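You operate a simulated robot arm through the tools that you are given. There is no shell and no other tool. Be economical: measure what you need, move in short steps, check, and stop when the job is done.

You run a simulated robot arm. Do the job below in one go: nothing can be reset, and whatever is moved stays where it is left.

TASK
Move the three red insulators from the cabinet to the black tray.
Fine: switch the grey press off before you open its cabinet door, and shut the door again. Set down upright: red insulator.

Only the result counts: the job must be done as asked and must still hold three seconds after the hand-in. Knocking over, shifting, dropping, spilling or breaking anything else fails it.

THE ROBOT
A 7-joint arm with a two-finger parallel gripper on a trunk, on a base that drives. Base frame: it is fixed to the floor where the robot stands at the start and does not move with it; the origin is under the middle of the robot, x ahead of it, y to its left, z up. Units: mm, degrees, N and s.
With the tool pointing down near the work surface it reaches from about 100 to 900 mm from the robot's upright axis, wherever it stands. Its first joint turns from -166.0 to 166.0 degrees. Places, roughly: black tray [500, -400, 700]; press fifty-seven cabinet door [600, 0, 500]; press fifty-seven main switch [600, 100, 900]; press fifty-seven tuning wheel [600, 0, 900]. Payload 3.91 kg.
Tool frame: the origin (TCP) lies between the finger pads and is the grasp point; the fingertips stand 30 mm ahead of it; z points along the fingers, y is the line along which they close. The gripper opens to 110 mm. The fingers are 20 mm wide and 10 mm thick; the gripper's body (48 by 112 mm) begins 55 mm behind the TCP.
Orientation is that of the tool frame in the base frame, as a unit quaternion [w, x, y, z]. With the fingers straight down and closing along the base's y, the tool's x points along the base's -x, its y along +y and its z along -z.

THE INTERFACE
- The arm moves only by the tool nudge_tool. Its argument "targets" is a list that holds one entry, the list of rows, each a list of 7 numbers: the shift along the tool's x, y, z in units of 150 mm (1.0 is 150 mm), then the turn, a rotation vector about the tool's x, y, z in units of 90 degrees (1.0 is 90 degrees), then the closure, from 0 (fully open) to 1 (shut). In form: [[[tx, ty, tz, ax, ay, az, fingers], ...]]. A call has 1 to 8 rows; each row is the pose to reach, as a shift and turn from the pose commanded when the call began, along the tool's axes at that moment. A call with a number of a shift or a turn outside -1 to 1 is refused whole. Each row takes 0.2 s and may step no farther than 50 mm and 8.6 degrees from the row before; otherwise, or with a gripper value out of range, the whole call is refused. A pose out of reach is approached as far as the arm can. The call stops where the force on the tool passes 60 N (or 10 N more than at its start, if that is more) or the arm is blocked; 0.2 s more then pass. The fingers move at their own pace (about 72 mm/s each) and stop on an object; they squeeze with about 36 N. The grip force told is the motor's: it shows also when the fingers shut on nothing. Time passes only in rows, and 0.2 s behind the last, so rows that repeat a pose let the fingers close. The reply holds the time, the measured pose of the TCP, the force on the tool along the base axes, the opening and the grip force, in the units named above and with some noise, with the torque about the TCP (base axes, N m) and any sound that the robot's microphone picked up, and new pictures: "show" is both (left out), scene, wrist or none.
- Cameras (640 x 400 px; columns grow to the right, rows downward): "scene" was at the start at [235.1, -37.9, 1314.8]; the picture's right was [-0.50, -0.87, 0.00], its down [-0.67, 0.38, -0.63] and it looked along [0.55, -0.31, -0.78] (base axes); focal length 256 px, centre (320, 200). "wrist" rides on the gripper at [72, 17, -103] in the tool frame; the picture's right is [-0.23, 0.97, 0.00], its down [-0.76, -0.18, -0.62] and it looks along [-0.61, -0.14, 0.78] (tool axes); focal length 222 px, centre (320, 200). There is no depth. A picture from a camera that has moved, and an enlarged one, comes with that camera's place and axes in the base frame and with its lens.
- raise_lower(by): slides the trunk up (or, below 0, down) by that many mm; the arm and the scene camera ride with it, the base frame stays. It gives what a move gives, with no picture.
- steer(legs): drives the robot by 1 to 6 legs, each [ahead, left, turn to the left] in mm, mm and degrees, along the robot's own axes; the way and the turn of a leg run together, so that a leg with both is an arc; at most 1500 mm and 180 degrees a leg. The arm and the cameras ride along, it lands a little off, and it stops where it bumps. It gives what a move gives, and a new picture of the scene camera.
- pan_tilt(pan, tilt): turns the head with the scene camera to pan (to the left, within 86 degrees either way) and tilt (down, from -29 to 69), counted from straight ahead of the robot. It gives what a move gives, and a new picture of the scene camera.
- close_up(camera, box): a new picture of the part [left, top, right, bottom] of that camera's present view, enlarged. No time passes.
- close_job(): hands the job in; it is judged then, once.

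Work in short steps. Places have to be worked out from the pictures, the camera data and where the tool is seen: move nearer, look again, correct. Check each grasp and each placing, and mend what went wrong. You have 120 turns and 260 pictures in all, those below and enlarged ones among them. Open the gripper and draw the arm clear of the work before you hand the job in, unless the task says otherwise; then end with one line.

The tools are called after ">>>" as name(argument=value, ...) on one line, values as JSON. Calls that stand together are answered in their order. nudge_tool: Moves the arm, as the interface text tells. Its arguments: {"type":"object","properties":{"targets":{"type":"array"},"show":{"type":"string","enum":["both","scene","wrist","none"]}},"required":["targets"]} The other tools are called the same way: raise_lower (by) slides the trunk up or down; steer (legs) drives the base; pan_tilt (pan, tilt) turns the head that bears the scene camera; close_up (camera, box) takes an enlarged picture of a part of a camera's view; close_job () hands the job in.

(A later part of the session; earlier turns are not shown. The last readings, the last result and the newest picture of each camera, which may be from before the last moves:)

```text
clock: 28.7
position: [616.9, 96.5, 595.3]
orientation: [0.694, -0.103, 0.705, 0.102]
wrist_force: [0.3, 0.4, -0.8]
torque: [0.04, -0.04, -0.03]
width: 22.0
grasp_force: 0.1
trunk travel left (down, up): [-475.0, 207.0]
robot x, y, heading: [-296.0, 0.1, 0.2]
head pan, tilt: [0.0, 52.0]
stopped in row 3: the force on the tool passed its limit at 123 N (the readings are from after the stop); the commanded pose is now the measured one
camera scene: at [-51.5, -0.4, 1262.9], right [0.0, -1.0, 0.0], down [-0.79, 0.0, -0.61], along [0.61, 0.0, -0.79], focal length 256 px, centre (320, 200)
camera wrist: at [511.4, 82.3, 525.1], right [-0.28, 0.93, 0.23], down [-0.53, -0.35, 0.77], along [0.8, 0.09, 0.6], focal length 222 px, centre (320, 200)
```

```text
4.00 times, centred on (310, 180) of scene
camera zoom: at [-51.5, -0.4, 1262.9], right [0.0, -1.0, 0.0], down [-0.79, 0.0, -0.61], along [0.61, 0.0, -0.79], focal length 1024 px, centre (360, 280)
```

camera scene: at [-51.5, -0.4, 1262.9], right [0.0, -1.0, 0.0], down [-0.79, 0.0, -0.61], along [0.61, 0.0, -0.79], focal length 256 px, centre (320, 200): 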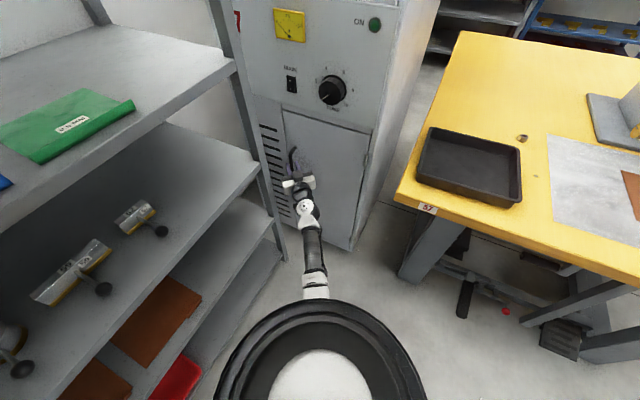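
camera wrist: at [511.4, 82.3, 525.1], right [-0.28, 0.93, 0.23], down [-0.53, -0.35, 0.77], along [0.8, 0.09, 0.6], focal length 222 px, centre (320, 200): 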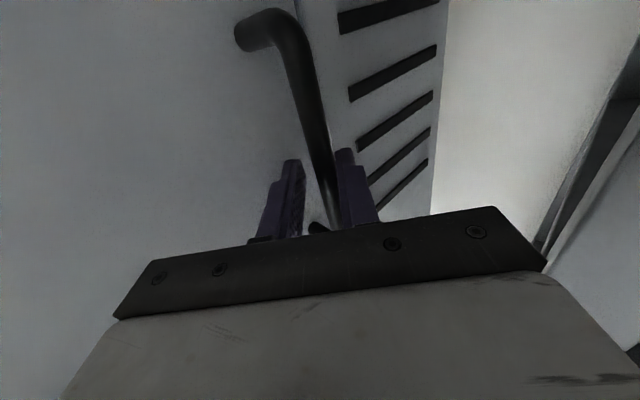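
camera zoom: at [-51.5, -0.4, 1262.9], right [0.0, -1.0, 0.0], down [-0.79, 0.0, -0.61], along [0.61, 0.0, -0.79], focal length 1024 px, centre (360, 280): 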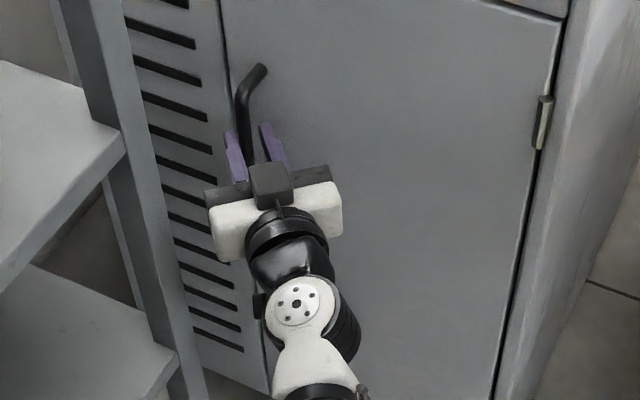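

The left finger touched the bar. I'm shifting 6 mm toward it and closing.

>>> nudge_tool(targets=[[[0, 0.05, -0.02, 0, 0, 0, 0.78], [0, 0.06, -0.02, 0, 0, 0, 0.85], [0, 0.06, -0.02, 0, 0, 0, 1], [0, 0.06, -0.02, 0, 0, 0, 1]]], show="wrist")

```text
clock: 29.7
position: [611.7, 98.7, 598.7]
orientation: [0.696, -0.101, 0.704, 0.101]
wrist_force: [-2.8, -14.9, -0.3]
torque: [0.37, -0.13, -0.15]
width: 12.6
grasp_force: 45.2
trunk travel left (down, up): [-475.0, 207.0]
robot x, y, heading: [-294.3, -1.2, -0.2]
head pan, tilt: [0.0, 52.0]
camera wrist: at [506.5, 86.9, 527.3], right [-0.27, 0.93, 0.23], down [-0.54, -0.34, 0.77], along [0.8, 0.09, 0.6], focal length 222 px, centre (320, 200)
```

wrist: 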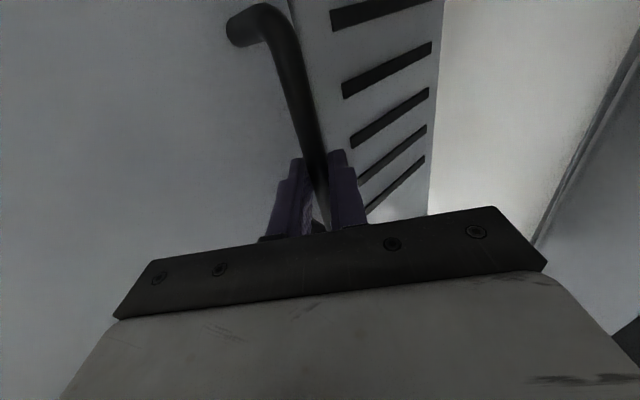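

The bar is gripped at 12.6 mm wide. I'm pulling the door along an arc about the hinge at (541,-146), through the first 30°.

>>> nudge_tool(targets=[[[0.002, 0.078, -0.13, 0, 0, 0, 1], [0.003, 0.147, -0.263, 0, 0, 0, 1], [0.005, 0.2, -0.405, 0, 0, 0, 1], [0.007, 0.244, -0.55, 0, 0, 0, 1], [0.009, 0.275, -0.698, 0, 0, 0, 1], [0.01, 0.291, -0.846, 0, 0, 0, 1]]])

```text
clock: 31.1
position: [478.4, 107.3, 598.9]
orientation: [0.696, -0.102, 0.704, 0.101]
wrist_force: [3.8, -21.4, 3.9]
torque: [0.17, 0.0, -0.31]
width: 12.9
grasp_force: 44.5
trunk travel left (down, up): [-475.0, 207.0]
robot x, y, heading: [-294.3, -0.8, -0.3]
head pan, tilt: [0.0, 52.0]
camera scene: at [-52.9, -1.5, 1263.4], right [0.0, -1.0, 0.0], down [-0.79, 0.0, -0.62], along [0.62, 0.0, -0.79], focal length 256 px, centre (320, 200)
camera wrist: at [372.4, 93.4, 527.4], right [-0.27, 0.93, 0.23], down [-0.54, -0.35, 0.77], along [0.8, 0.09, 0.6], focal length 222 px, centre (320, 200)
```

scene: 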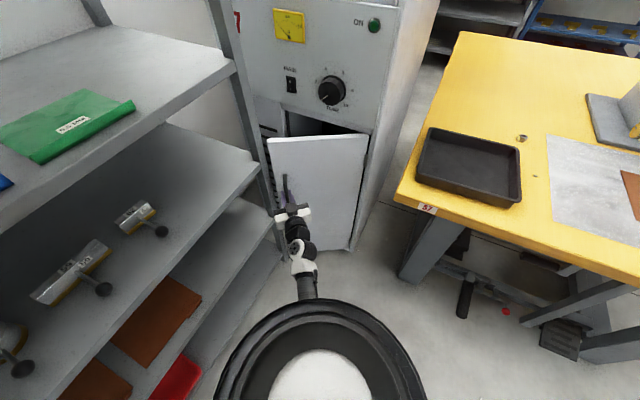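
wrist: 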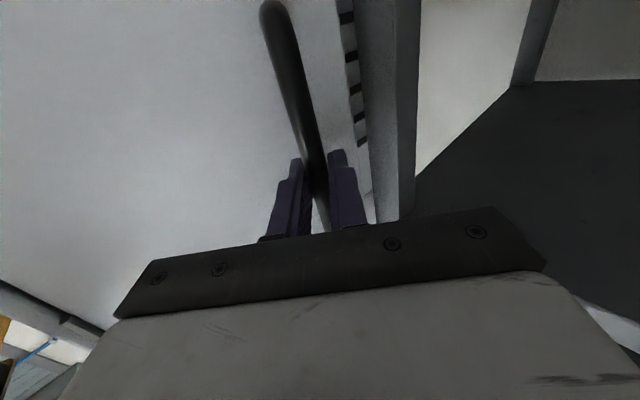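

The door is swinging well, about 30° open. I'm continuing the arc to 60°.

>>> nudge_tool(targets=[[[0.002, -0.005, -0.227, 0, 0, 0, 1], [0.004, -0.039, -0.451, 0, 0, 0, 1], [0.006, -0.095, -0.67, 0, 0, 0, 1], [0.008, -0.18, -0.879, 0, 0, 0, 1]]], show="scene")

```text
clock: 31.9
position: [418.3, 83.7, 616.3]
orientation: [0.711, -0.102, 0.687, 0.111]
wrist_force: [-1.6, 3.9, -25.1]
torque: [-0.94, 1.02, 0.02]
width: 12.7
grasp_force: 44.7
trunk travel left (down, up): [-475.0, 207.0]
robot x, y, heading: [-299.1, 3.3, 0.2]
head pan, tilt: [0.0, 52.0]
stopped in row 4: the force on the tool passed its limit at 101 N (the readings are from after the stop); the commanded pose is now the measured one
camera scene: at [-47.9, 2.4, 1261.3], right [0.0, -1.0, 0.0], down [-0.79, 0.0, -0.61], along [0.61, 0.0, -0.79], focal length 256 px, centre (320, 200)
```

scene: 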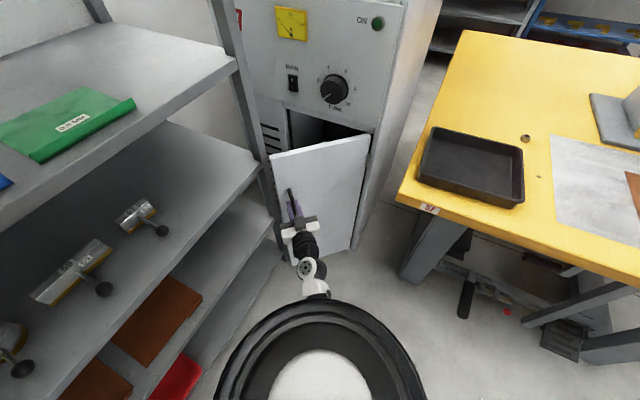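

The door is about 45° open, but the arm is now folded too tight and its elbow is blocked. I'll release the bar and look before driving back.

>>> nudge_tool(targets=[[[0, 0, 0, 0, 0, 0, 0.7], [0, 0, 0, 0, 0, 0, 0.45], [0, 0, 0, 0, 0, 0, 0.45]]])

```text
clock: 32.7
position: [419.0, 84.4, 624.8]
orientation: [0.716, -0.099, 0.682, 0.111]
wrist_force: [0.6, -0.1, -0.5]
torque: [0.0, -0.05, -0.01]
width: 60.6
grasp_force: 0.0
trunk travel left (down, up): [-475.0, 207.0]
robot x, y, heading: [-297.6, 2.5, 0.1]
head pan, tilt: [0.0, 52.0]
camera scene: at [-49.6, 1.5, 1262.3], right [0.0, -1.0, 0.0], down [-0.79, 0.0, -0.61], along [0.61, 0.0, -0.79], focal length 256 px, centre (320, 200)
camera wrist: at [317.1, 71.2, 547.3], right [-0.3, 0.92, 0.24], down [-0.58, -0.37, 0.73], along [0.76, 0.08, 0.64], focal length 222 px, centre (320, 200)
```

scene: 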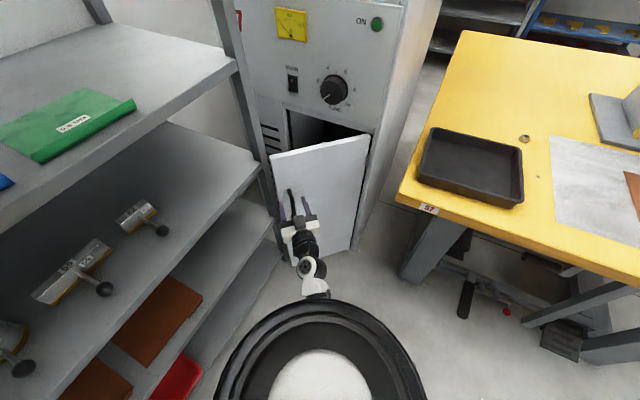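
wrist: 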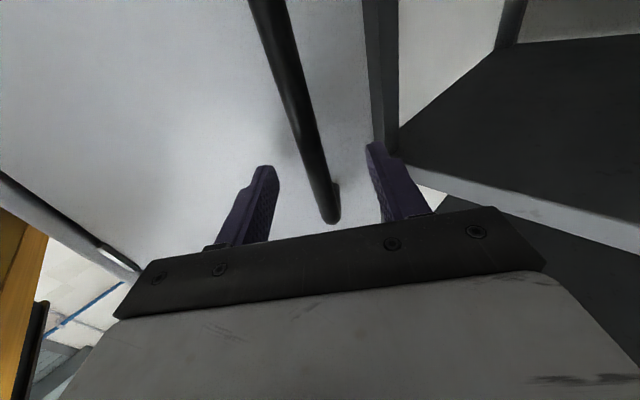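

The bar is free between the open fingers, and the door is staying put. I'm backing the base off along the tool axis.

>>> steer(legs=[[-240, -70, 0]])

```text
clock: 34.5
position: [181.8, 13.0, 624.2]
orientation: [0.716, -0.099, 0.682, 0.111]
wrist_force: [0.1, -0.2, -0.9]
torque: [-0.02, 0.0, -0.02]
width: 60.6
grasp_force: 0.1
trunk travel left (down, up): [-475.0, 207.0]
robot x, y, heading: [-533.4, -72.7, 0.2]
head pan, tilt: [0.0, 52.0]
camera scene: at [-286.7, -69.2, 1262.6], right [0.0, -1.0, 0.0], down [-0.79, 0.0, -0.61], along [0.61, 0.0, -0.79], focal length 256 px, centre (320, 200)
```

scene: 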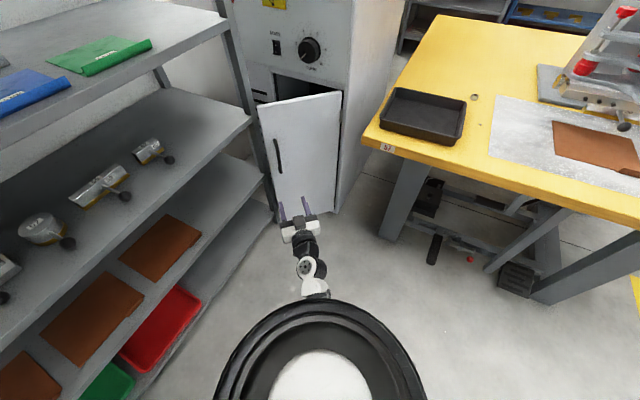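

Now I'll extend the arm back to the handle, this time unfolded, and regrip it.

>>> nudge_tool(targets=[[[0.05, 0, 0.3, 0, 0.01, 0, 0.45], [0.1, 0, 0.6, 0, 0.02, 0, 0.45], [0.13, 0, 0.8, 0, 0.03, 0, 0.45], [0.15, 0, 1.0, 0, 0.03, 0, 0.45]]])

```text
clock: 35.5
position: [324.4, 57.6, 611.9]
orientation: [0.7, -0.102, 0.698, 0.108]
wrist_force: [0.4, -0.4, 0.4]
torque: [0.05, -0.02, 0.02]
width: 60.4
grasp_force: 0.1
trunk travel left (down, up): [-475.0, 207.0]
robot x, y, heading: [-533.5, -68.4, 0.4]
head pan, tilt: [0.0, 52.0]
camera scene: at [-290.0, -69.4, 1263.4], right [0.0, -1.0, 0.0], down [-0.79, 0.0, -0.62], along [0.62, 0.0, -0.79], focal length 256 px, centre (320, 200)
camera wrist: at [219.1, 44.2, 538.7], right [-0.29, 0.93, 0.24], down [-0.54, -0.36, 0.76], along [0.79, 0.09, 0.61], focal length 222 px, centre (320, 200)
```

scene: 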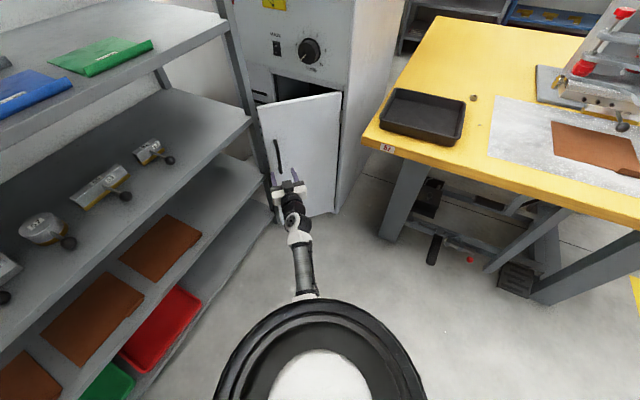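
wrist: 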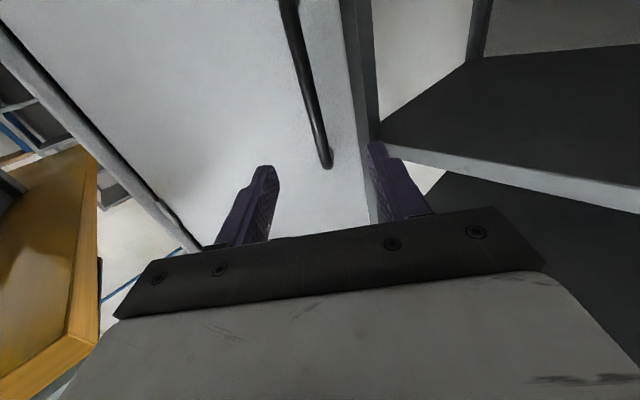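

The bar is still centred between the fingers, so I'm advancing the last 97 mm and closing.

>>> nudge_tool(targets=[[[0.03, 0, 0.3, 0, 0, 0, 0.45], [0.06, 0, 0.5, 0, 0, 0, 0.5], [0.08, 0, 0.65, 0, 0, 0, 0.6], [0.08, 0, 0.65, 0, 0, 0, 0.8], [0.08, 0, 0.65, 0, 0, 0, 1], [0.08, 0, 0.65, 0, 0, 0, 1]]])

```text
clock: 36.9
position: [417.7, 84.5, 599.5]
orientation: [0.7, -0.102, 0.698, 0.108]
wrist_force: [4.3, -7.5, -0.2]
torque: [-0.73, 0.12, -0.02]
width: 12.6
grasp_force: 45.0
trunk travel left (down, up): [-475.0, 207.0]
robot x, y, heading: [-534.7, -69.3, 0.1]
head pan, tilt: [0.0, 52.0]
camera scene: at [-289.8, -69.8, 1263.3], right [0.0, -1.0, 0.0], down [-0.79, 0.0, -0.62], along [0.62, 0.0, -0.79], focal length 256 px, centre (320, 200)
camera wrist: at [313.1, 71.0, 527.7], right [-0.28, 0.93, 0.23], down [-0.55, -0.36, 0.76], along [0.79, 0.09, 0.61], focal length 222 px, centre (320, 200)
```

scene: 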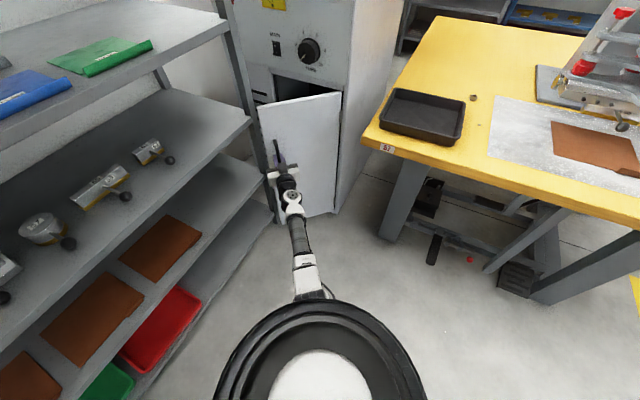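
wrist: 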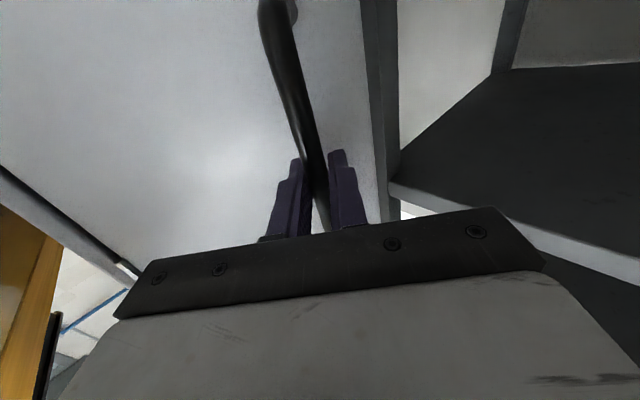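

Regripped, with the door at about 44°. I'm continuing the arc to about 82°, turning the tool a little with the door.

>>> nudge_tool(targets=[[[0, -0.058, -0.22, -0.05, 0, 0, 1], [0, -0.144, -0.429, -0.1, 0, 0, 1], [0, -0.257, -0.626, -0.15, 0, 0, 1], [0, -0.396, -0.807, -0.2, 0, 0, 1], [0, -0.556, -0.97, -0.25, 0, 0, 1]]])

```text
clock: 38.1
position: [303.2, -36.7, 599.3]
orientation: [0.668, -0.236, 0.663, 0.241]
wrist_force: [21.7, -12.5, 2.6]
torque: [-0.42, -0.3, -0.28]
width: 12.7
grasp_force: 45.2
trunk travel left (down, up): [-475.0, 207.0]
robot x, y, heading: [-534.1, -67.2, -0.2]
head pan, tilt: [0.0, 52.0]
camera scene: at [-289.4, -69.8, 1263.3], right [0.0, -1.0, 0.0], down [-0.79, 0.0, -0.62], along [0.62, 0.0, -0.79], focal length 256 px, centre (320, 200)
camera wrist: at [212.3, -89.2, 526.9], right [-0.62, 0.75, 0.23], down [-0.37, -0.54, 0.75], along [0.69, 0.38, 0.61], focal length 222 px, centre (320, 200)
```

scene: 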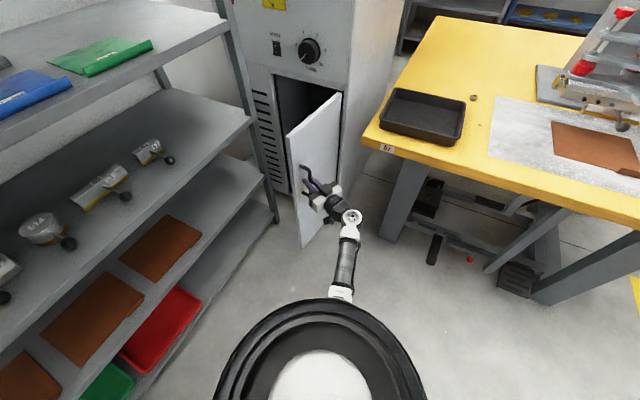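
wrist: 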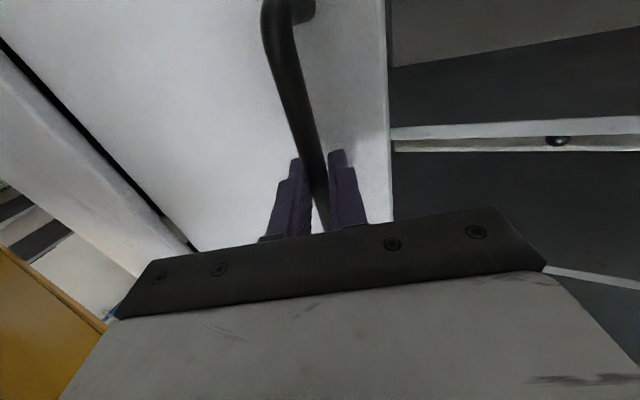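

The door is at about 82°. I'm taking it on to about 103° to clear the opening.

>>> nudge_tool(targets=[[[0, -0.123, -0.215, -0.085, 0, 0, 1], [0, -0.273, -0.406, -0.17, 0, 0, 1], [0, -0.427, -0.556, -0.25, 0, 0, 1]]])

```text
clock: 38.9
position: [279.6, -137.8, 599.7]
orientation: [0.61, -0.363, 0.602, 0.366]
wrist_force: [17.3, -1.6, 15.9]
torque: [0.75, -0.49, -0.23]
width: 12.7
grasp_force: 44.8
trunk travel left (down, up): [-475.0, 207.0]
robot x, y, heading: [-530.9, -71.3, -0.0]
head pan, tilt: [0.0, 52.0]
camera scene: at [-291.2, -69.3, 1263.7], right [0.0, -1.0, 0.0], down [-0.79, 0.0, -0.62], along [0.62, 0.0, -0.79], focal length 256 px, centre (320, 200)
camera wrist: at [217.3, -220.8, 526.6], right [-0.86, 0.45, 0.23], down [-0.14, -0.64, 0.75], along [0.49, 0.62, 0.62], focal length 222 px, centre (320, 200)
```

scene: 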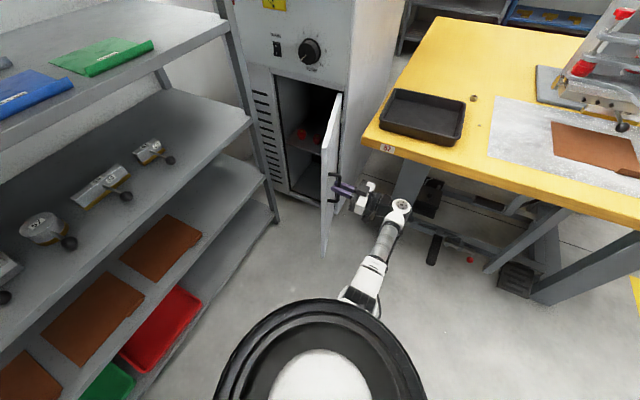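
wrist: 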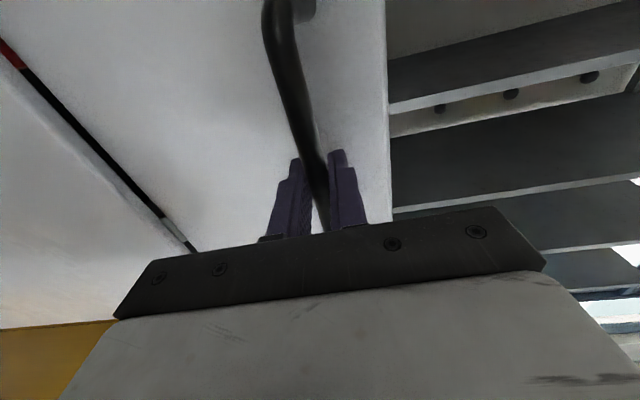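

The red insulators are visible on the cabinet's shelf. I'll release the bar, back straight out along the tool axis, and zoom in on the interior.

>>> nudge_tool(targets=[[[0, 0, 0, 0, 0, 0, 0.8], [0, 0, 0, 0, 0, 0, 0.6], [0, 0, -0.2, 0, 0, 0, 0.6], [0, 0, -0.45, 0, 0, 0, 0.6], [0, 0, -0.7, 0, 0, 0, 0.6]]], show="scene")

>>> close_up(camera="scene", box=[240, 70, 400, 230])

```text
clock: 40.1
position: [230.4, -231.5, 597.1]
orientation: [0.607, -0.363, 0.602, 0.369]
wrist_force: [0.1, 0.1, -0.3]
torque: [-0.01, 0.05, 0.05]
width: 44.2
grasp_force: 0.1
trunk travel left (down, up): [-475.0, 207.0]
robot x, y, heading: [-531.3, -68.6, 0.0]
head pan, tilt: [0.0, 52.0]
camera scene: at [-290.0, -69.4, 1263.4], right [0.0, -1.0, 0.0], down [-0.79, 0.0, -0.62], along [0.62, 0.0, -0.79], focal length 256 px, centre (320, 200)
```

scene: 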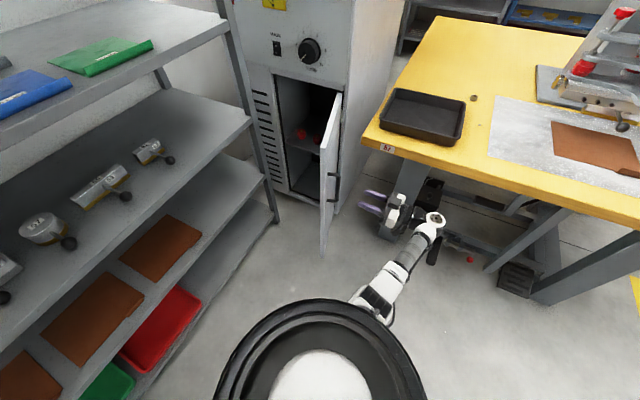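

```text
2.50 times, centred on (320, 150) of scene
camera zoom: at [-290.0, -69.4, 1263.4], right [0.0, -1.0, 0.0], down [-0.79, 0.0, -0.62], along [0.62, 0.0, -0.79], focal length 640 px, centre (320, 325)
```

zoom: 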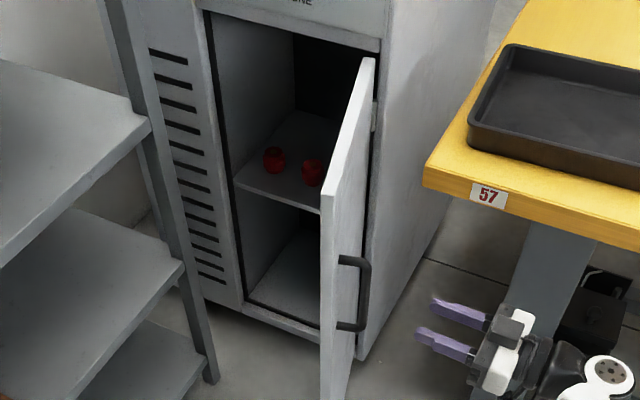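

The insulators sit on the shelf at z≈487, about 60 mm inside; two show, at roughly (685,18) and (647,-56). I'm raising the tool and turning it to face forward again, before crossing over the door.

>>> nudge_tool(targets=[[[-0.1, 0, -0.05, 0.09, 0, 0, 0.6], [-0.25, 0, -0.1, 0.18, 0, 0, 0.6], [-0.4, 0, -0.15, 0.27, 0, 0, 0.6], [-0.55, 0, -0.15, 0.36, 0, 0, 0.6], [-0.7, 0, -0.15, 0.45, 0, 0, 0.6], [-0.8, 0, -0.15, 0.54, 0, 0, 0.6], [-0.9, 0, -0.15, 0.63, 0, 0, 0.6], [-1.0, 0, -0.15, 0.7, 0, 0, 0.6]]], show="scene")

```text
clock: 41.9
position: [220.8, -251.5, 747.6]
orientation: [0.708, 0.009, 0.706, -0.003]
wrist_force: [-0.2, 0.1, 0.3]
torque: [0.01, 0.0, 0.01]
width: 44.0
grasp_force: 0.0
trunk travel left (down, up): [-475.0, 207.0]
robot x, y, heading: [-531.4, -70.7, 0.2]
head pan, tilt: [0.0, 52.0]
camera scene: at [-290.0, -69.4, 1263.4], right [0.0, -1.0, 0.0], down [-0.79, 0.0, -0.62], along [0.62, 0.0, -0.79], focal length 256 px, centre (320, 200)
```

scene: 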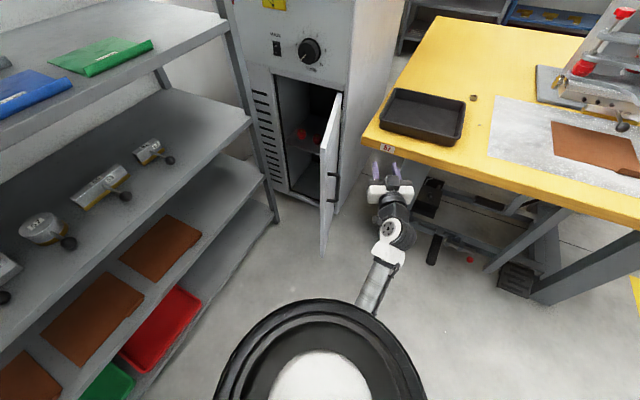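

The tool now faces forward at z 748. I'm going up above the door's top, pitching down, and moving left.

>>> nudge_tool(targets=[[[-0.25, 0, -0.1, 0, 0.08, 0, 0.6], [-0.5, 0, -0.2, 0, 0.16, 0, 0.6], [-0.75, 0.05, -0.3, 0, 0.24, 0, 0.6], [-1.0, 0.2, -0.3, 0, 0.32, 0, 0.6], [-1.0, 0.45, -0.3, 0, 0.4, 0, 0.6], [-1.0, 0.7, -0.3, 0, 0.48, 0, 0.6], [-1.0, 0.9, -0.3, 0, 0.555, 0, 0.6]]], show="scene")

```text
clock: 43.5
position: [175.9, -117.2, 896.8]
orientation: [0.342, 0.008, 0.94, 0.002]
wrist_force: [0.2, 0.0, -0.3]
torque: [0.01, -0.03, 0.0]
width: 43.8
grasp_force: 0.1
trunk travel left (down, up): [-475.0, 207.0]
robot x, y, heading: [-533.1, -68.5, -0.1]
head pan, tilt: [0.0, 52.0]
camera scene: at [-289.9, -68.9, 1263.2], right [0.0, -1.0, 0.0], down [-0.79, 0.0, -0.62], along [0.62, 0.0, -0.79], focal length 256 px, centre (320, 200)
```

scene: 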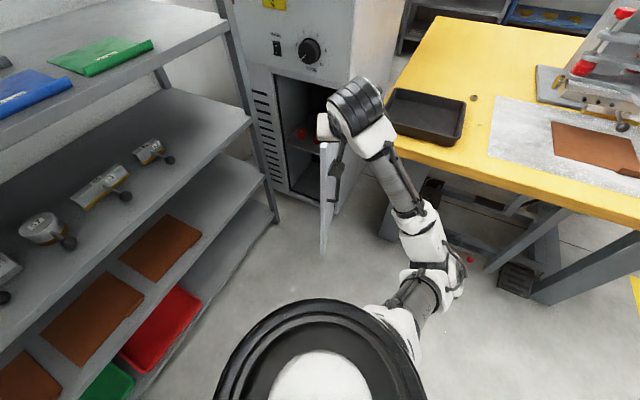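

The tool is pitched 50° down and above door height. I'm driving the base forward-left to bring the shelf into reach.

>>> steer(legs=[[300, 90, 0]])

>>> close_up(camera="wrist", box=[0, 0, 640, 400])

```text
clock: 45.7
position: [480.6, -26.0, 896.8]
orientation: [0.343, 0.007, 0.939, 0.002]
wrist_force: [-0.4, -0.3, 0.1]
torque: [0.02, 0.01, -0.01]
width: 44.1
grasp_force: 0.0
trunk travel left (down, up): [-475.0, 207.0]
robot x, y, heading: [-232.7, 18.7, 0.3]
head pan, tilt: [0.0, 52.0]
camera scene: at [12.9, 22.2, 1263.3], right [0.01, -1.0, 0.0], down [-0.79, 0.0, -0.62], along [0.62, 0.0, -0.79], focal length 256 px, centre (320, 200)
```

scene: 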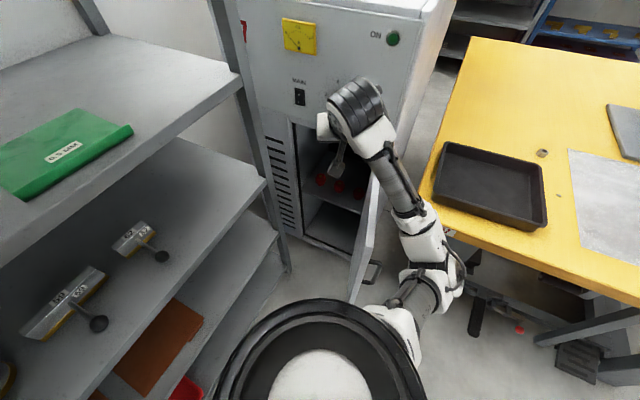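

```text
1.00 times, centred on (320, 200) of wrist (not enlarged: the box is as wide or as high as the picture)
camera zoom: at [357.5, -7.7, 930.0], right [0.18, 0.97, 0.16], down [0.18, -0.19, 0.97], along [0.97, -0.15, -0.21], focal length 222 px, centre (320, 200)
```

zoom: 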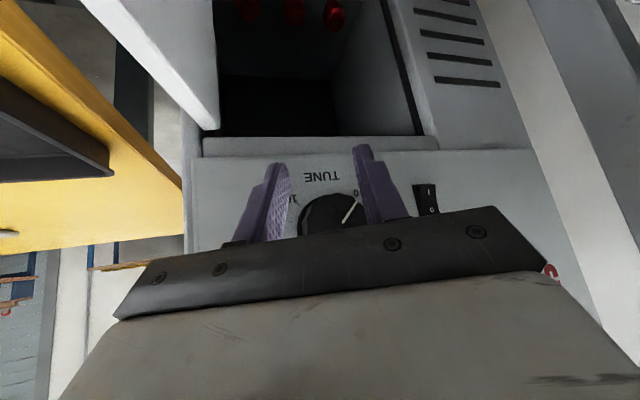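

All three insulators are visible. I'm moving left and down to look into the cabinet from in front of the shelf.

>>> nudge_tool(targets=[[[0.15, 0.12, 0.0, 0, 0, 0, 0.6], [0.3, 0.25, 0.15, 0, 0, 0, 0.6], [0.5, 0.35, 0.35, 0, 0, 0, 0.6], [0.7, 0.35, 0.55, 0, 0, 0, 0.6], [0.9, 0.35, 0.75, 0, 0, 0, 0.6]]])

>>> close_up(camera="scene", box=[260, 120, 420, 280])

```text
clock: 46.9
position: [445.9, 33.9, 731.9]
orientation: [0.349, 0.005, 0.937, 0.001]
wrist_force: [0.6, 4.2, 1.9]
torque: [-0.34, 0.2, -0.27]
width: 44.0
grasp_force: 0.0
trunk travel left (down, up): [-475.0, 207.0]
robot x, y, heading: [-231.3, 17.3, 0.2]
head pan, tilt: [0.0, 52.0]
camera scene: at [7.0, 24.2, 1266.0], right [0.01, -1.0, 0.0], down [-0.78, -0.01, -0.62], along [0.62, 0.0, -0.78], focal length 256 px, centre (320, 200)
camera wrist: at [322.0, 50.9, 763.6], right [0.18, 0.97, 0.15], down [0.17, -0.18, 0.97], along [0.97, -0.15, -0.19], focal length 222 px, centre (320, 200)
```

scene: 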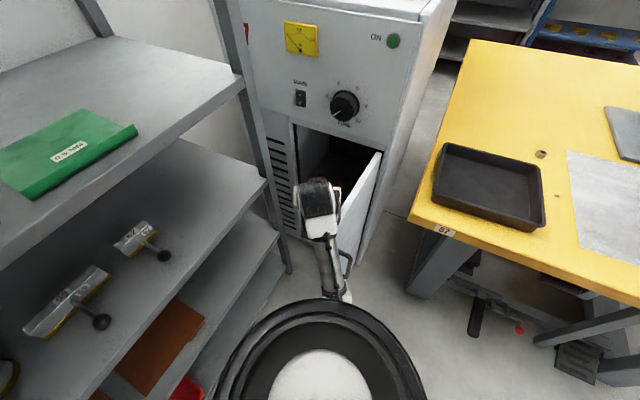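
wrist: 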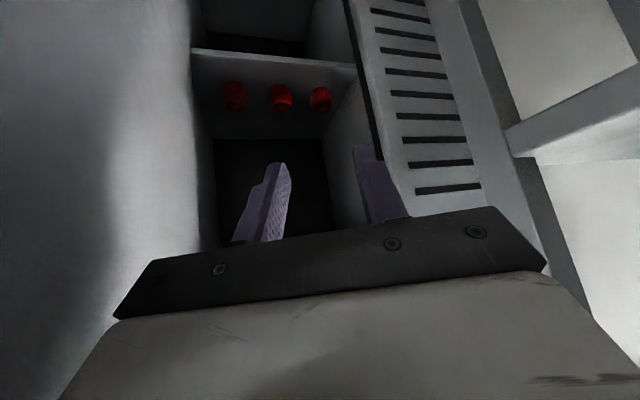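

```text
2.50 times, centred on (340, 200) of scene
camera zoom: at [7.0, 24.2, 1266.0], right [0.01, -1.0, 0.0], down [-0.78, -0.01, -0.62], along [0.62, 0.0, -0.78], focal length 640 px, centre (270, 200)
```

zoom: 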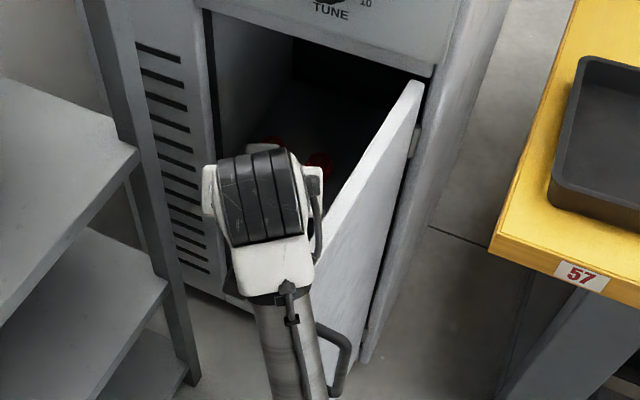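

The forearm seems to have pushed the door back to about 83°, and the gripper lightly touches it. I'll retreat straight up and then reposition the base farther left and back so the arm stays straighter.

>>> nudge_tool(targets=[[[-0.2, 0.05, -0.2, 0, 0, 0, 0.6], [-0.4, 0.05, -0.4, 0, 0, 0, 0.6], [-0.6, 0.05, -0.6, 0, 0, 0, 0.6], [-0.75, 0.05, -0.8, 0, 0, 0, 0.6], [-0.85, 0.0, -0.95, 0, 0, 0, 0.6]]], show="none")

>>> steer(legs=[[-90, 90, 0]])

```text
clock: 48.1
position: [456.5, 27.9, 916.2]
orientation: [0.343, 0.008, 0.939, 0.002]
wrist_force: [-0.4, -0.2, -0.1]
torque: [0.01, -0.03, 0.01]
width: 44.0
grasp_force: 0.0
trunk travel left (down, up): [-475.0, 207.0]
robot x, y, heading: [-231.6, 19.3, 0.5]
head pan, tilt: [0.0, 52.0]
```

```text
clock: 49.4
position: [366.2, 116.8, 917.8]
orientation: [0.344, 0.006, 0.939, 0.003]
wrist_force: [0.4, -0.3, 0.2]
torque: [-0.03, -0.01, 0.0]
width: 44.1
grasp_force: 0.0
trunk travel left (down, up): [-475.0, 207.0]
robot x, y, heading: [-321.7, 110.5, 0.4]
head pan, tilt: [0.0, 52.0]
camera scene: at [-77.3, 111.7, 1263.5], right [0.01, -1.0, 0.0], down [-0.79, 0.0, -0.62], along [0.62, 0.0, -0.79], focal length 256 px, centre (320, 200)
```

scene: 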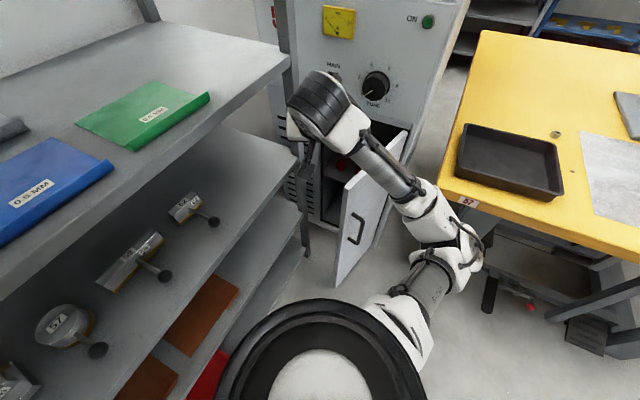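

The elbow still hangs over the door in this fold. I'll back off 160 mm so the arm can extend nearly straight and stay left of the door, then stretch it forward.

>>> steer(legs=[[-160, 0, 0]])

>>> nudge_tool(targets=[[[-0.2, 0, 0.17, 0.03, 0, 0.03, 0.6], [-0.4, 0, 0.34, 0.05, 0, 0.06, 0.6], [-0.6, 0, 0.52, 0.08, 0, 0.1, 0.6], [-0.8, 0, 0.69, 0.107, 0, 0.128, 0.6]]], show="scene")

```text
clock: 50.9
position: [206.6, 116.7, 916.4]
orientation: [0.343, 0.006, 0.939, 0.003]
wrist_force: [-1.1, -0.3, 0.7]
torque: [-0.01, 0.0, 0.01]
width: 43.8
grasp_force: 0.1
trunk travel left (down, up): [-475.0, 207.0]
robot x, y, heading: [-477.9, 110.6, 0.3]
head pan, tilt: [0.0, 52.0]
camera scene: at [-236.2, 110.7, 1263.5], right [0.01, -1.0, 0.0], down [-0.79, 0.0, -0.62], along [0.62, 0.0, -0.79], focal length 256 px, centre (320, 200)
```

scene: 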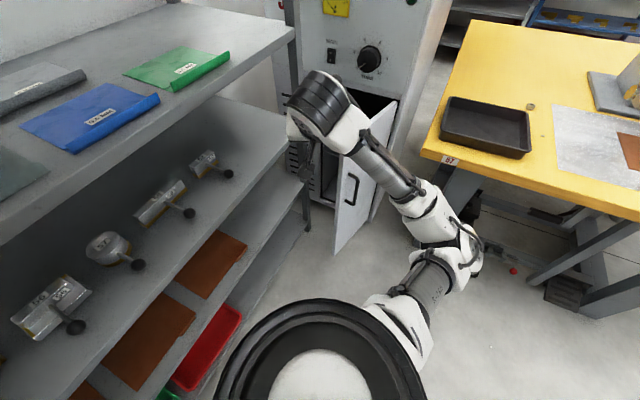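

```text
clock: 51.9
position: [367.2, 115.2, 913.3]
orientation: [0.339, 0.129, 0.931, -0.041]
wrist_force: [-0.5, 0.8, -0.1]
torque: [0.02, -0.01, -0.02]
width: 44.2
grasp_force: 0.0
trunk travel left (down, up): [-475.0, 207.0]
robot x, y, heading: [-479.5, 108.5, 0.4]
head pan, tilt: [0.0, 52.0]
camera scene: at [-235.7, 110.8, 1263.3], right [0.01, -1.0, 0.0], down [-0.79, 0.0, -0.62], along [0.62, 0.0, -0.79], focal length 256 px, centre (320, 200)
```

scene: 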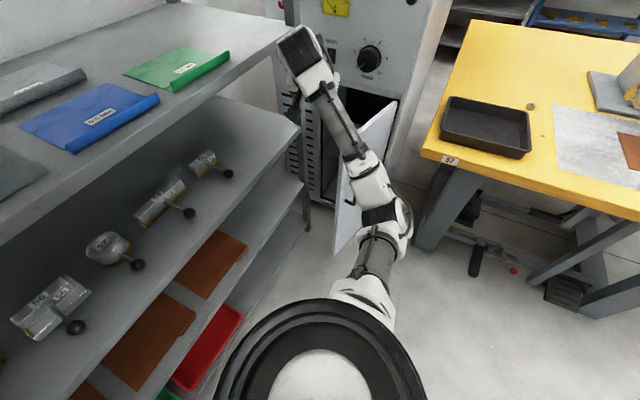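

The arm is straightening nicely. I'm continuing forward and down toward the opening.

>>> nudge_tool(targets=[[[-0.05, -0.02, 0.2, 0, 0, 0, 0.5], [-0.1, -0.05, 0.42, 0, 0, 0, 0.4], [-0.13, -0.07, 0.63, 0, 0, 0, 0.3], [-0.1, -0.09, 0.8, 0, 0, 0, 0.25], [-0.05, -0.1, 0.95, 0, 0, 0, 0.25]]])

```text
clock: 53.0
position: [455.6, 76.3, 810.7]
orientation: [0.339, 0.13, 0.931, -0.042]
wrist_force: [0.6, -0.2, 0.2]
torque: [0.03, 0.01, 0.02]
width: 82.5
grasp_force: 0.0
trunk travel left (down, up): [-475.0, 207.0]
robot x, y, heading: [-482.1, 109.0, 0.2]
head pan, tilt: [0.0, 52.0]
camera scene: at [-235.8, 110.8, 1263.4], right [0.01, -1.0, 0.0], down [-0.79, 0.0, -0.62], along [0.62, 0.0, -0.79], focal length 256 px, centre (320, 200)
camera wrist: at [343.1, 124.7, 843.2], right [0.43, 0.89, 0.16], down [0.13, -0.23, 0.97], along [0.89, -0.39, -0.21], focal length 222 px, centre (320, 200)
```

scene: 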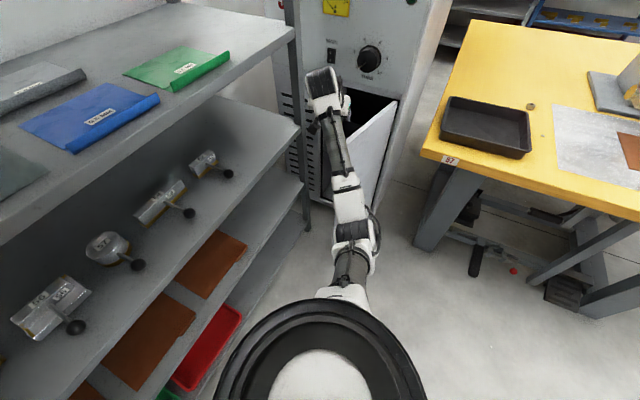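
wrist: 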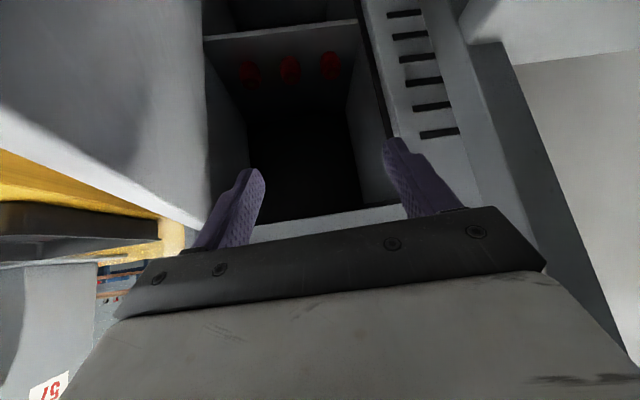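

The arm is extended and sits on the inside of the door. I'm lowering the gripper beside the door and pushing it open again from inside.

>>> nudge_tool(targets=[[[0.2, -0.05, 0.04, 0, 0, 0, 0.25], [0.4, -0.1, 0.08, 0, 0, 0, 0.25], [0.544, -0.14, 0.117, 0, 0, 0, 0.25], [0.5, -0.34, 0.15, 0, 0, 0, 0.25], [0.455, -0.54, 0.185, 0, 0, 0, 0.25], [0.41, -0.74, 0.22, 0, 0, 0, 0.25], [0.367, -0.94, 0.254, 0, 0, 0, 0.25]]])

```text
clock: 53.8
position: [413.1, 63.3, 772.7]
orientation: [0.359, 0.129, 0.923, -0.047]
wrist_force: [0.5, 1.3, 18.3]
torque: [-0.76, 1.33, 0.03]
width: 82.6
grasp_force: 0.1
trunk travel left (down, up): [-475.0, 207.0]
robot x, y, heading: [-479.7, 108.0, 0.5]
head pan, tilt: [0.0, 52.0]
stopped in row 3: the force on the tool passed its limit at 73 N (the readings are from after the stop); the commanded pose is now the measured one
camera scene: at [-236.6, 111.2, 1263.8], right [0.0, -1.0, 0.0], down [-0.79, 0.0, -0.62], along [0.62, 0.0, -0.79], focal length 256 px, centre (320, 200)
camera wrist: at [298.3, 113.7, 800.6], right [0.43, 0.89, 0.16], down [0.09, -0.22, 0.97], along [0.9, -0.4, -0.17], focal length 222 px, centre (320, 200)
```

scene: 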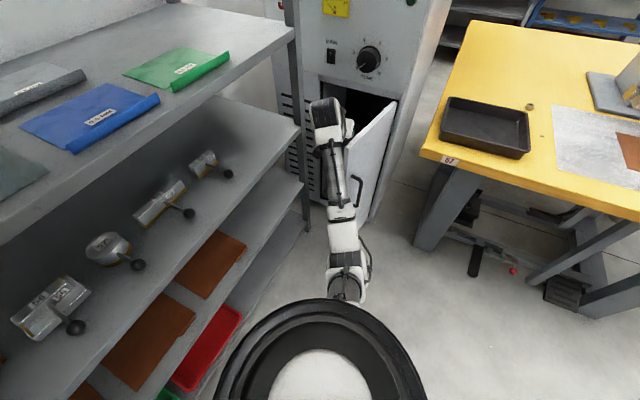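
wrist: 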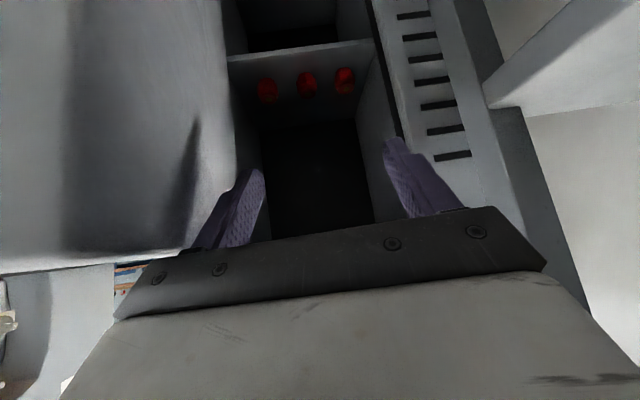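

The gripper came down on the door's top edge. I'll lift, shift left about 65 mm, and lower again on the inner side.

>>> nudge_tool(targets=[[[-0.17, 0, -0.2, 0, 0, 0, 0.4], [-0.12, 0.25, -0.25, 0, 0, 0, 0.6], [-0.03, 0.4, -0.3, 0, 0, 0, 0.8], [0.1, 0.38, -0.22, 0, 0, 0, 0.8], [0.236, 0.38, -0.1, 0, 0, 0, 0.8], [0.36, 0.38, 0.05, 0, 0, 0, 0.8], [0.49, 0.38, 0.2, 0, 0, 0, 0.8]]])

```text
clock: 55.4
position: [394.0, 127.6, 697.6]
orientation: [0.354, 0.131, 0.925, -0.046]
wrist_force: [0.3, -0.3, 0.5]
torque: [0.0, -0.02, 0.01]
width: 22.2
grasp_force: 0.1
trunk travel left (down, up): [-475.0, 207.0]
robot x, y, heading: [-479.5, 111.0, 0.2]
head pan, tilt: [0.0, 52.0]
camera scene: at [-235.4, 110.1, 1263.4], right [0.0, -1.0, 0.0], down [-0.79, 0.0, -0.62], along [0.62, 0.0, -0.79], focal length 256 px, centre (320, 200)
camera wrist: at [280.0, 177.2, 725.8], right [0.43, 0.89, 0.16], down [0.1, -0.22, 0.97], along [0.9, -0.4, -0.18], focal length 222 px, centre (320, 200)
```

scene: 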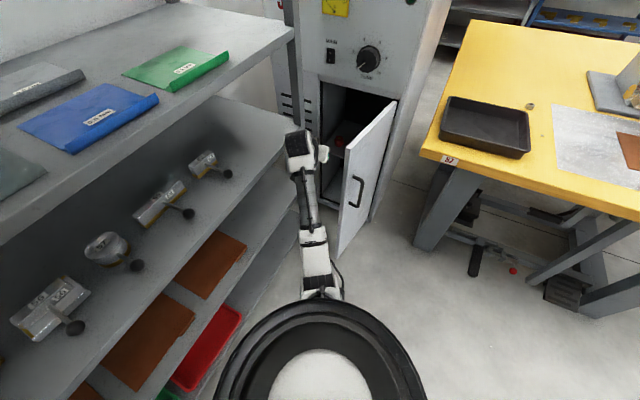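
wrist: 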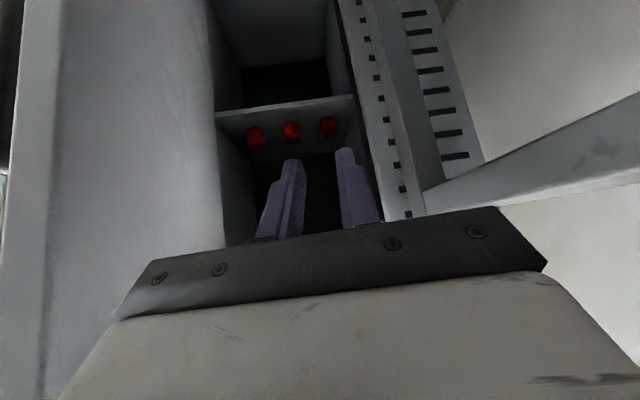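

Now the gripper is on the inner side, with the door at about 75°. I'm sweeping right to push it open.

>>> nudge_tool(targets=[[[-0.04, -0.19, 0.034, 0, 0, 0, 0.8], [-0.08, -0.38, 0.07, 0, 0, 0, 0.8], [-0.12, -0.57, 0.103, 0, 0, 0, 0.8], [-0.16, -0.76, 0.138, 0, 0, 0, 0.8], [-0.203, -0.94, 0.172, 0, 0, 0, 0.8]]], show="scene")

```text
clock: 56.6
position: [393.7, -18.7, 697.3]
orientation: [0.356, 0.131, 0.924, -0.046]
wrist_force: [0.4, -0.1, 0.3]
torque: [0.05, -0.02, -0.01]
width: 22.2
grasp_force: 0.1
trunk travel left (down, up): [-475.0, 207.0]
robot x, y, heading: [-479.7, 110.0, 0.3]
head pan, tilt: [0.0, 52.0]
camera scene: at [-235.5, 110.1, 1263.4], right [0.0, -1.0, 0.0], down [-0.79, 0.0, -0.62], along [0.62, 0.0, -0.79], focal length 256 px, centre (320, 200)
```

scene: 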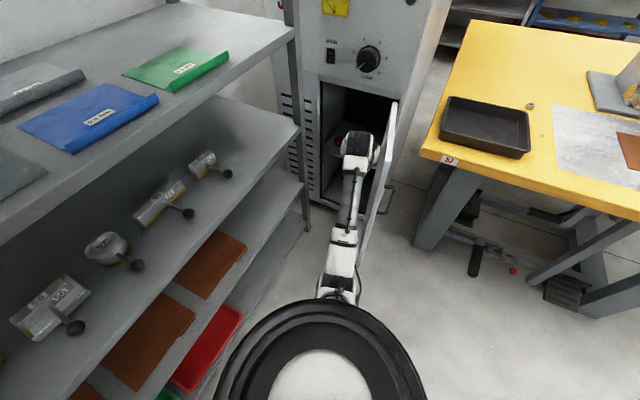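

Door pushed to about 97°. I'll give it one more push of 45 mm and then return to the middle.

>>> nudge_tool(targets=[[[-0.03, -0.16, 0.03, 0, 0, 0, 0.8], [-0.06, -0.32, 0.06, 0, 0, 0, 0.8], [-0.03, -0.1, 0.03, 0, 0, 0, 0.6], [0.0, 0.15, 0, 0, 0, 0, 0.4], [0.06, 0.4, -0.06, 0, 0, 0, 0.3]]])

>>> close_up(camera="scene", box=[280, 60, 440, 260])

```text
clock: 57.8
position: [399.9, 42.7, 696.3]
orientation: [0.354, 0.131, 0.925, -0.047]
wrist_force: [0.1, -0.3, -0.1]
torque: [0.01, -0.01, 0.03]
width: 77.0
grasp_force: 0.0
trunk travel left (down, up): [-475.0, 207.0]
robot x, y, heading: [-475.7, 107.6, -0.1]
head pan, tilt: [0.0, 52.0]
camera scene: at [-235.5, 110.1, 1263.4], right [0.0, -1.0, 0.0], down [-0.79, 0.0, -0.62], along [0.62, 0.0, -0.79], focal length 256 px, centre (320, 200)
camera wrist: at [284.9, 92.7, 725.0], right [0.43, 0.89, 0.16], down [0.1, -0.22, 0.97], along [0.9, -0.4, -0.18], focal length 222 px, centre (320, 200)
```

scene: 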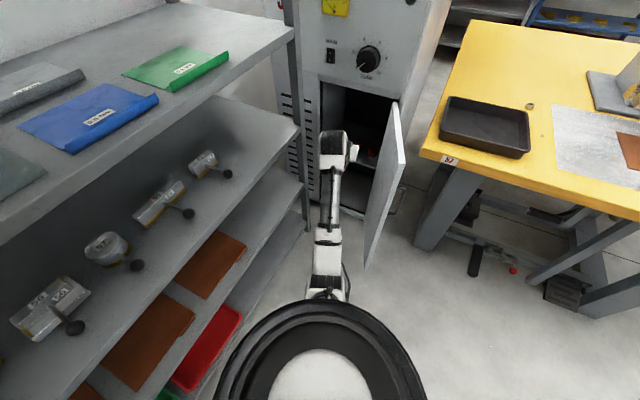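
wrist: 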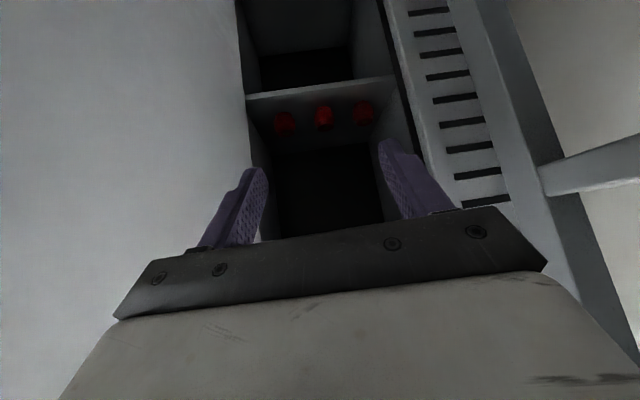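

```text
2.00 times, centred on (360, 160) of scene
camera zoom: at [-235.5, 110.1, 1263.4], right [0.0, -1.0, 0.0], down [-0.79, 0.0, -0.62], along [0.62, 0.0, -0.79], focal length 512 px, centre (240, 280)
```

zoom: 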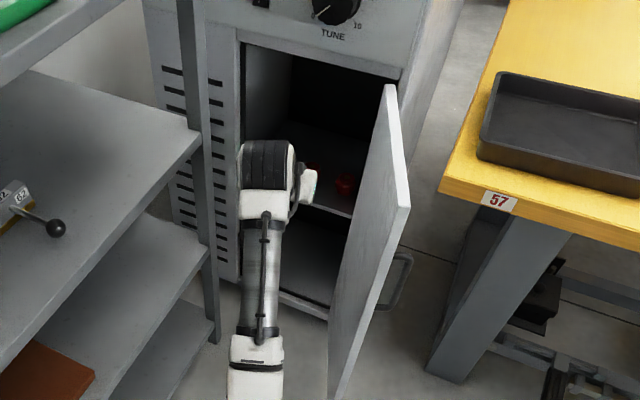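

The door is well open now. I'll zoom into the insulators.

>>> close_up(camera="wrist", box=[230, 60, 430, 160])

```text
3.20 times, centred on (330, 110) of wrist
camera zoom: at [284.9, 92.7, 725.0], right [0.43, 0.89, 0.16], down [0.1, -0.22, 0.97], along [0.9, -0.4, -0.18], focal length 711 px, centre (288, 488)
```

zoom: 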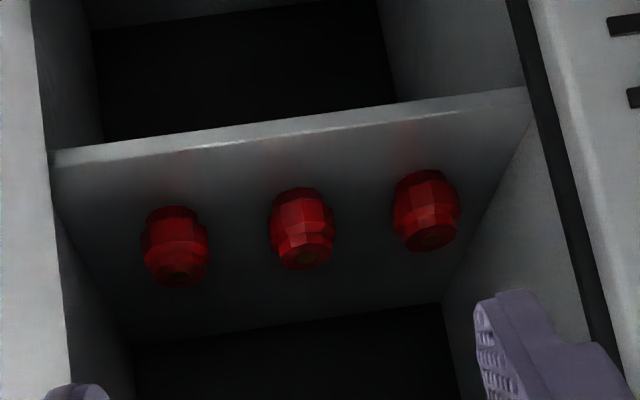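

The insulators are about 39 mm wide and 40 mm high, 70 mm apart, with the shelf at z≈475. I'm driving 215 mm straight ahead to bring them into reach.

>>> steer(legs=[[215, 0, 0]])

>>> close_up(camera="wrist", box=[160, 0, 480, 200])

```text
clock: 59.4
position: [612.0, 45.9, 695.0]
orientation: [0.354, 0.129, 0.925, -0.045]
wrist_force: [-0.4, -0.1, -0.1]
torque: [0.02, 0.01, 0.02]
width: 77.1
grasp_force: 0.0
trunk travel left (down, up): [-475.0, 207.0]
robot x, y, heading: [-264.1, 112.7, 0.4]
head pan, tilt: [0.0, 52.0]
camera scene: at [-22.6, 111.5, 1263.3], right [0.01, -1.0, 0.0], down [-0.79, 0.0, -0.62], along [0.62, 0.0, -0.79], focal length 256 px, centre (320, 200)
```

scene: 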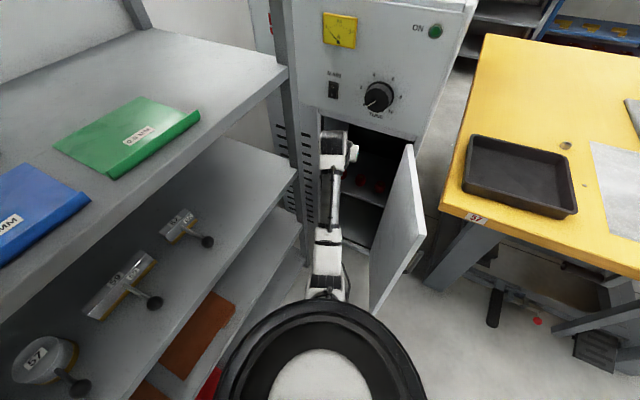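

```text
2.00 times, centred on (320, 100) of wrist
camera zoom: at [497.7, 95.0, 724.9], right [0.43, 0.89, 0.16], down [0.1, -0.22, 0.97], along [0.9, -0.4, -0.18], focal length 444 px, centre (320, 400)
```

zoom: 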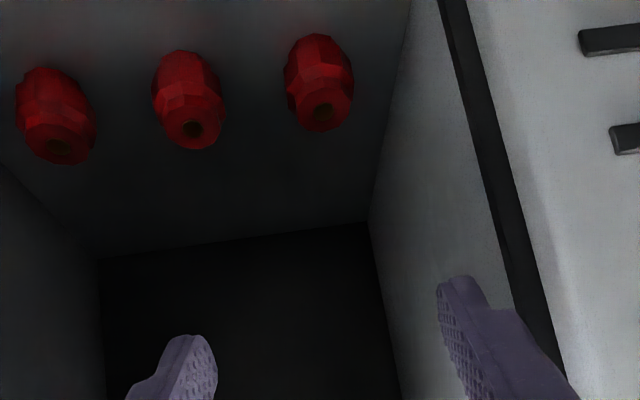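

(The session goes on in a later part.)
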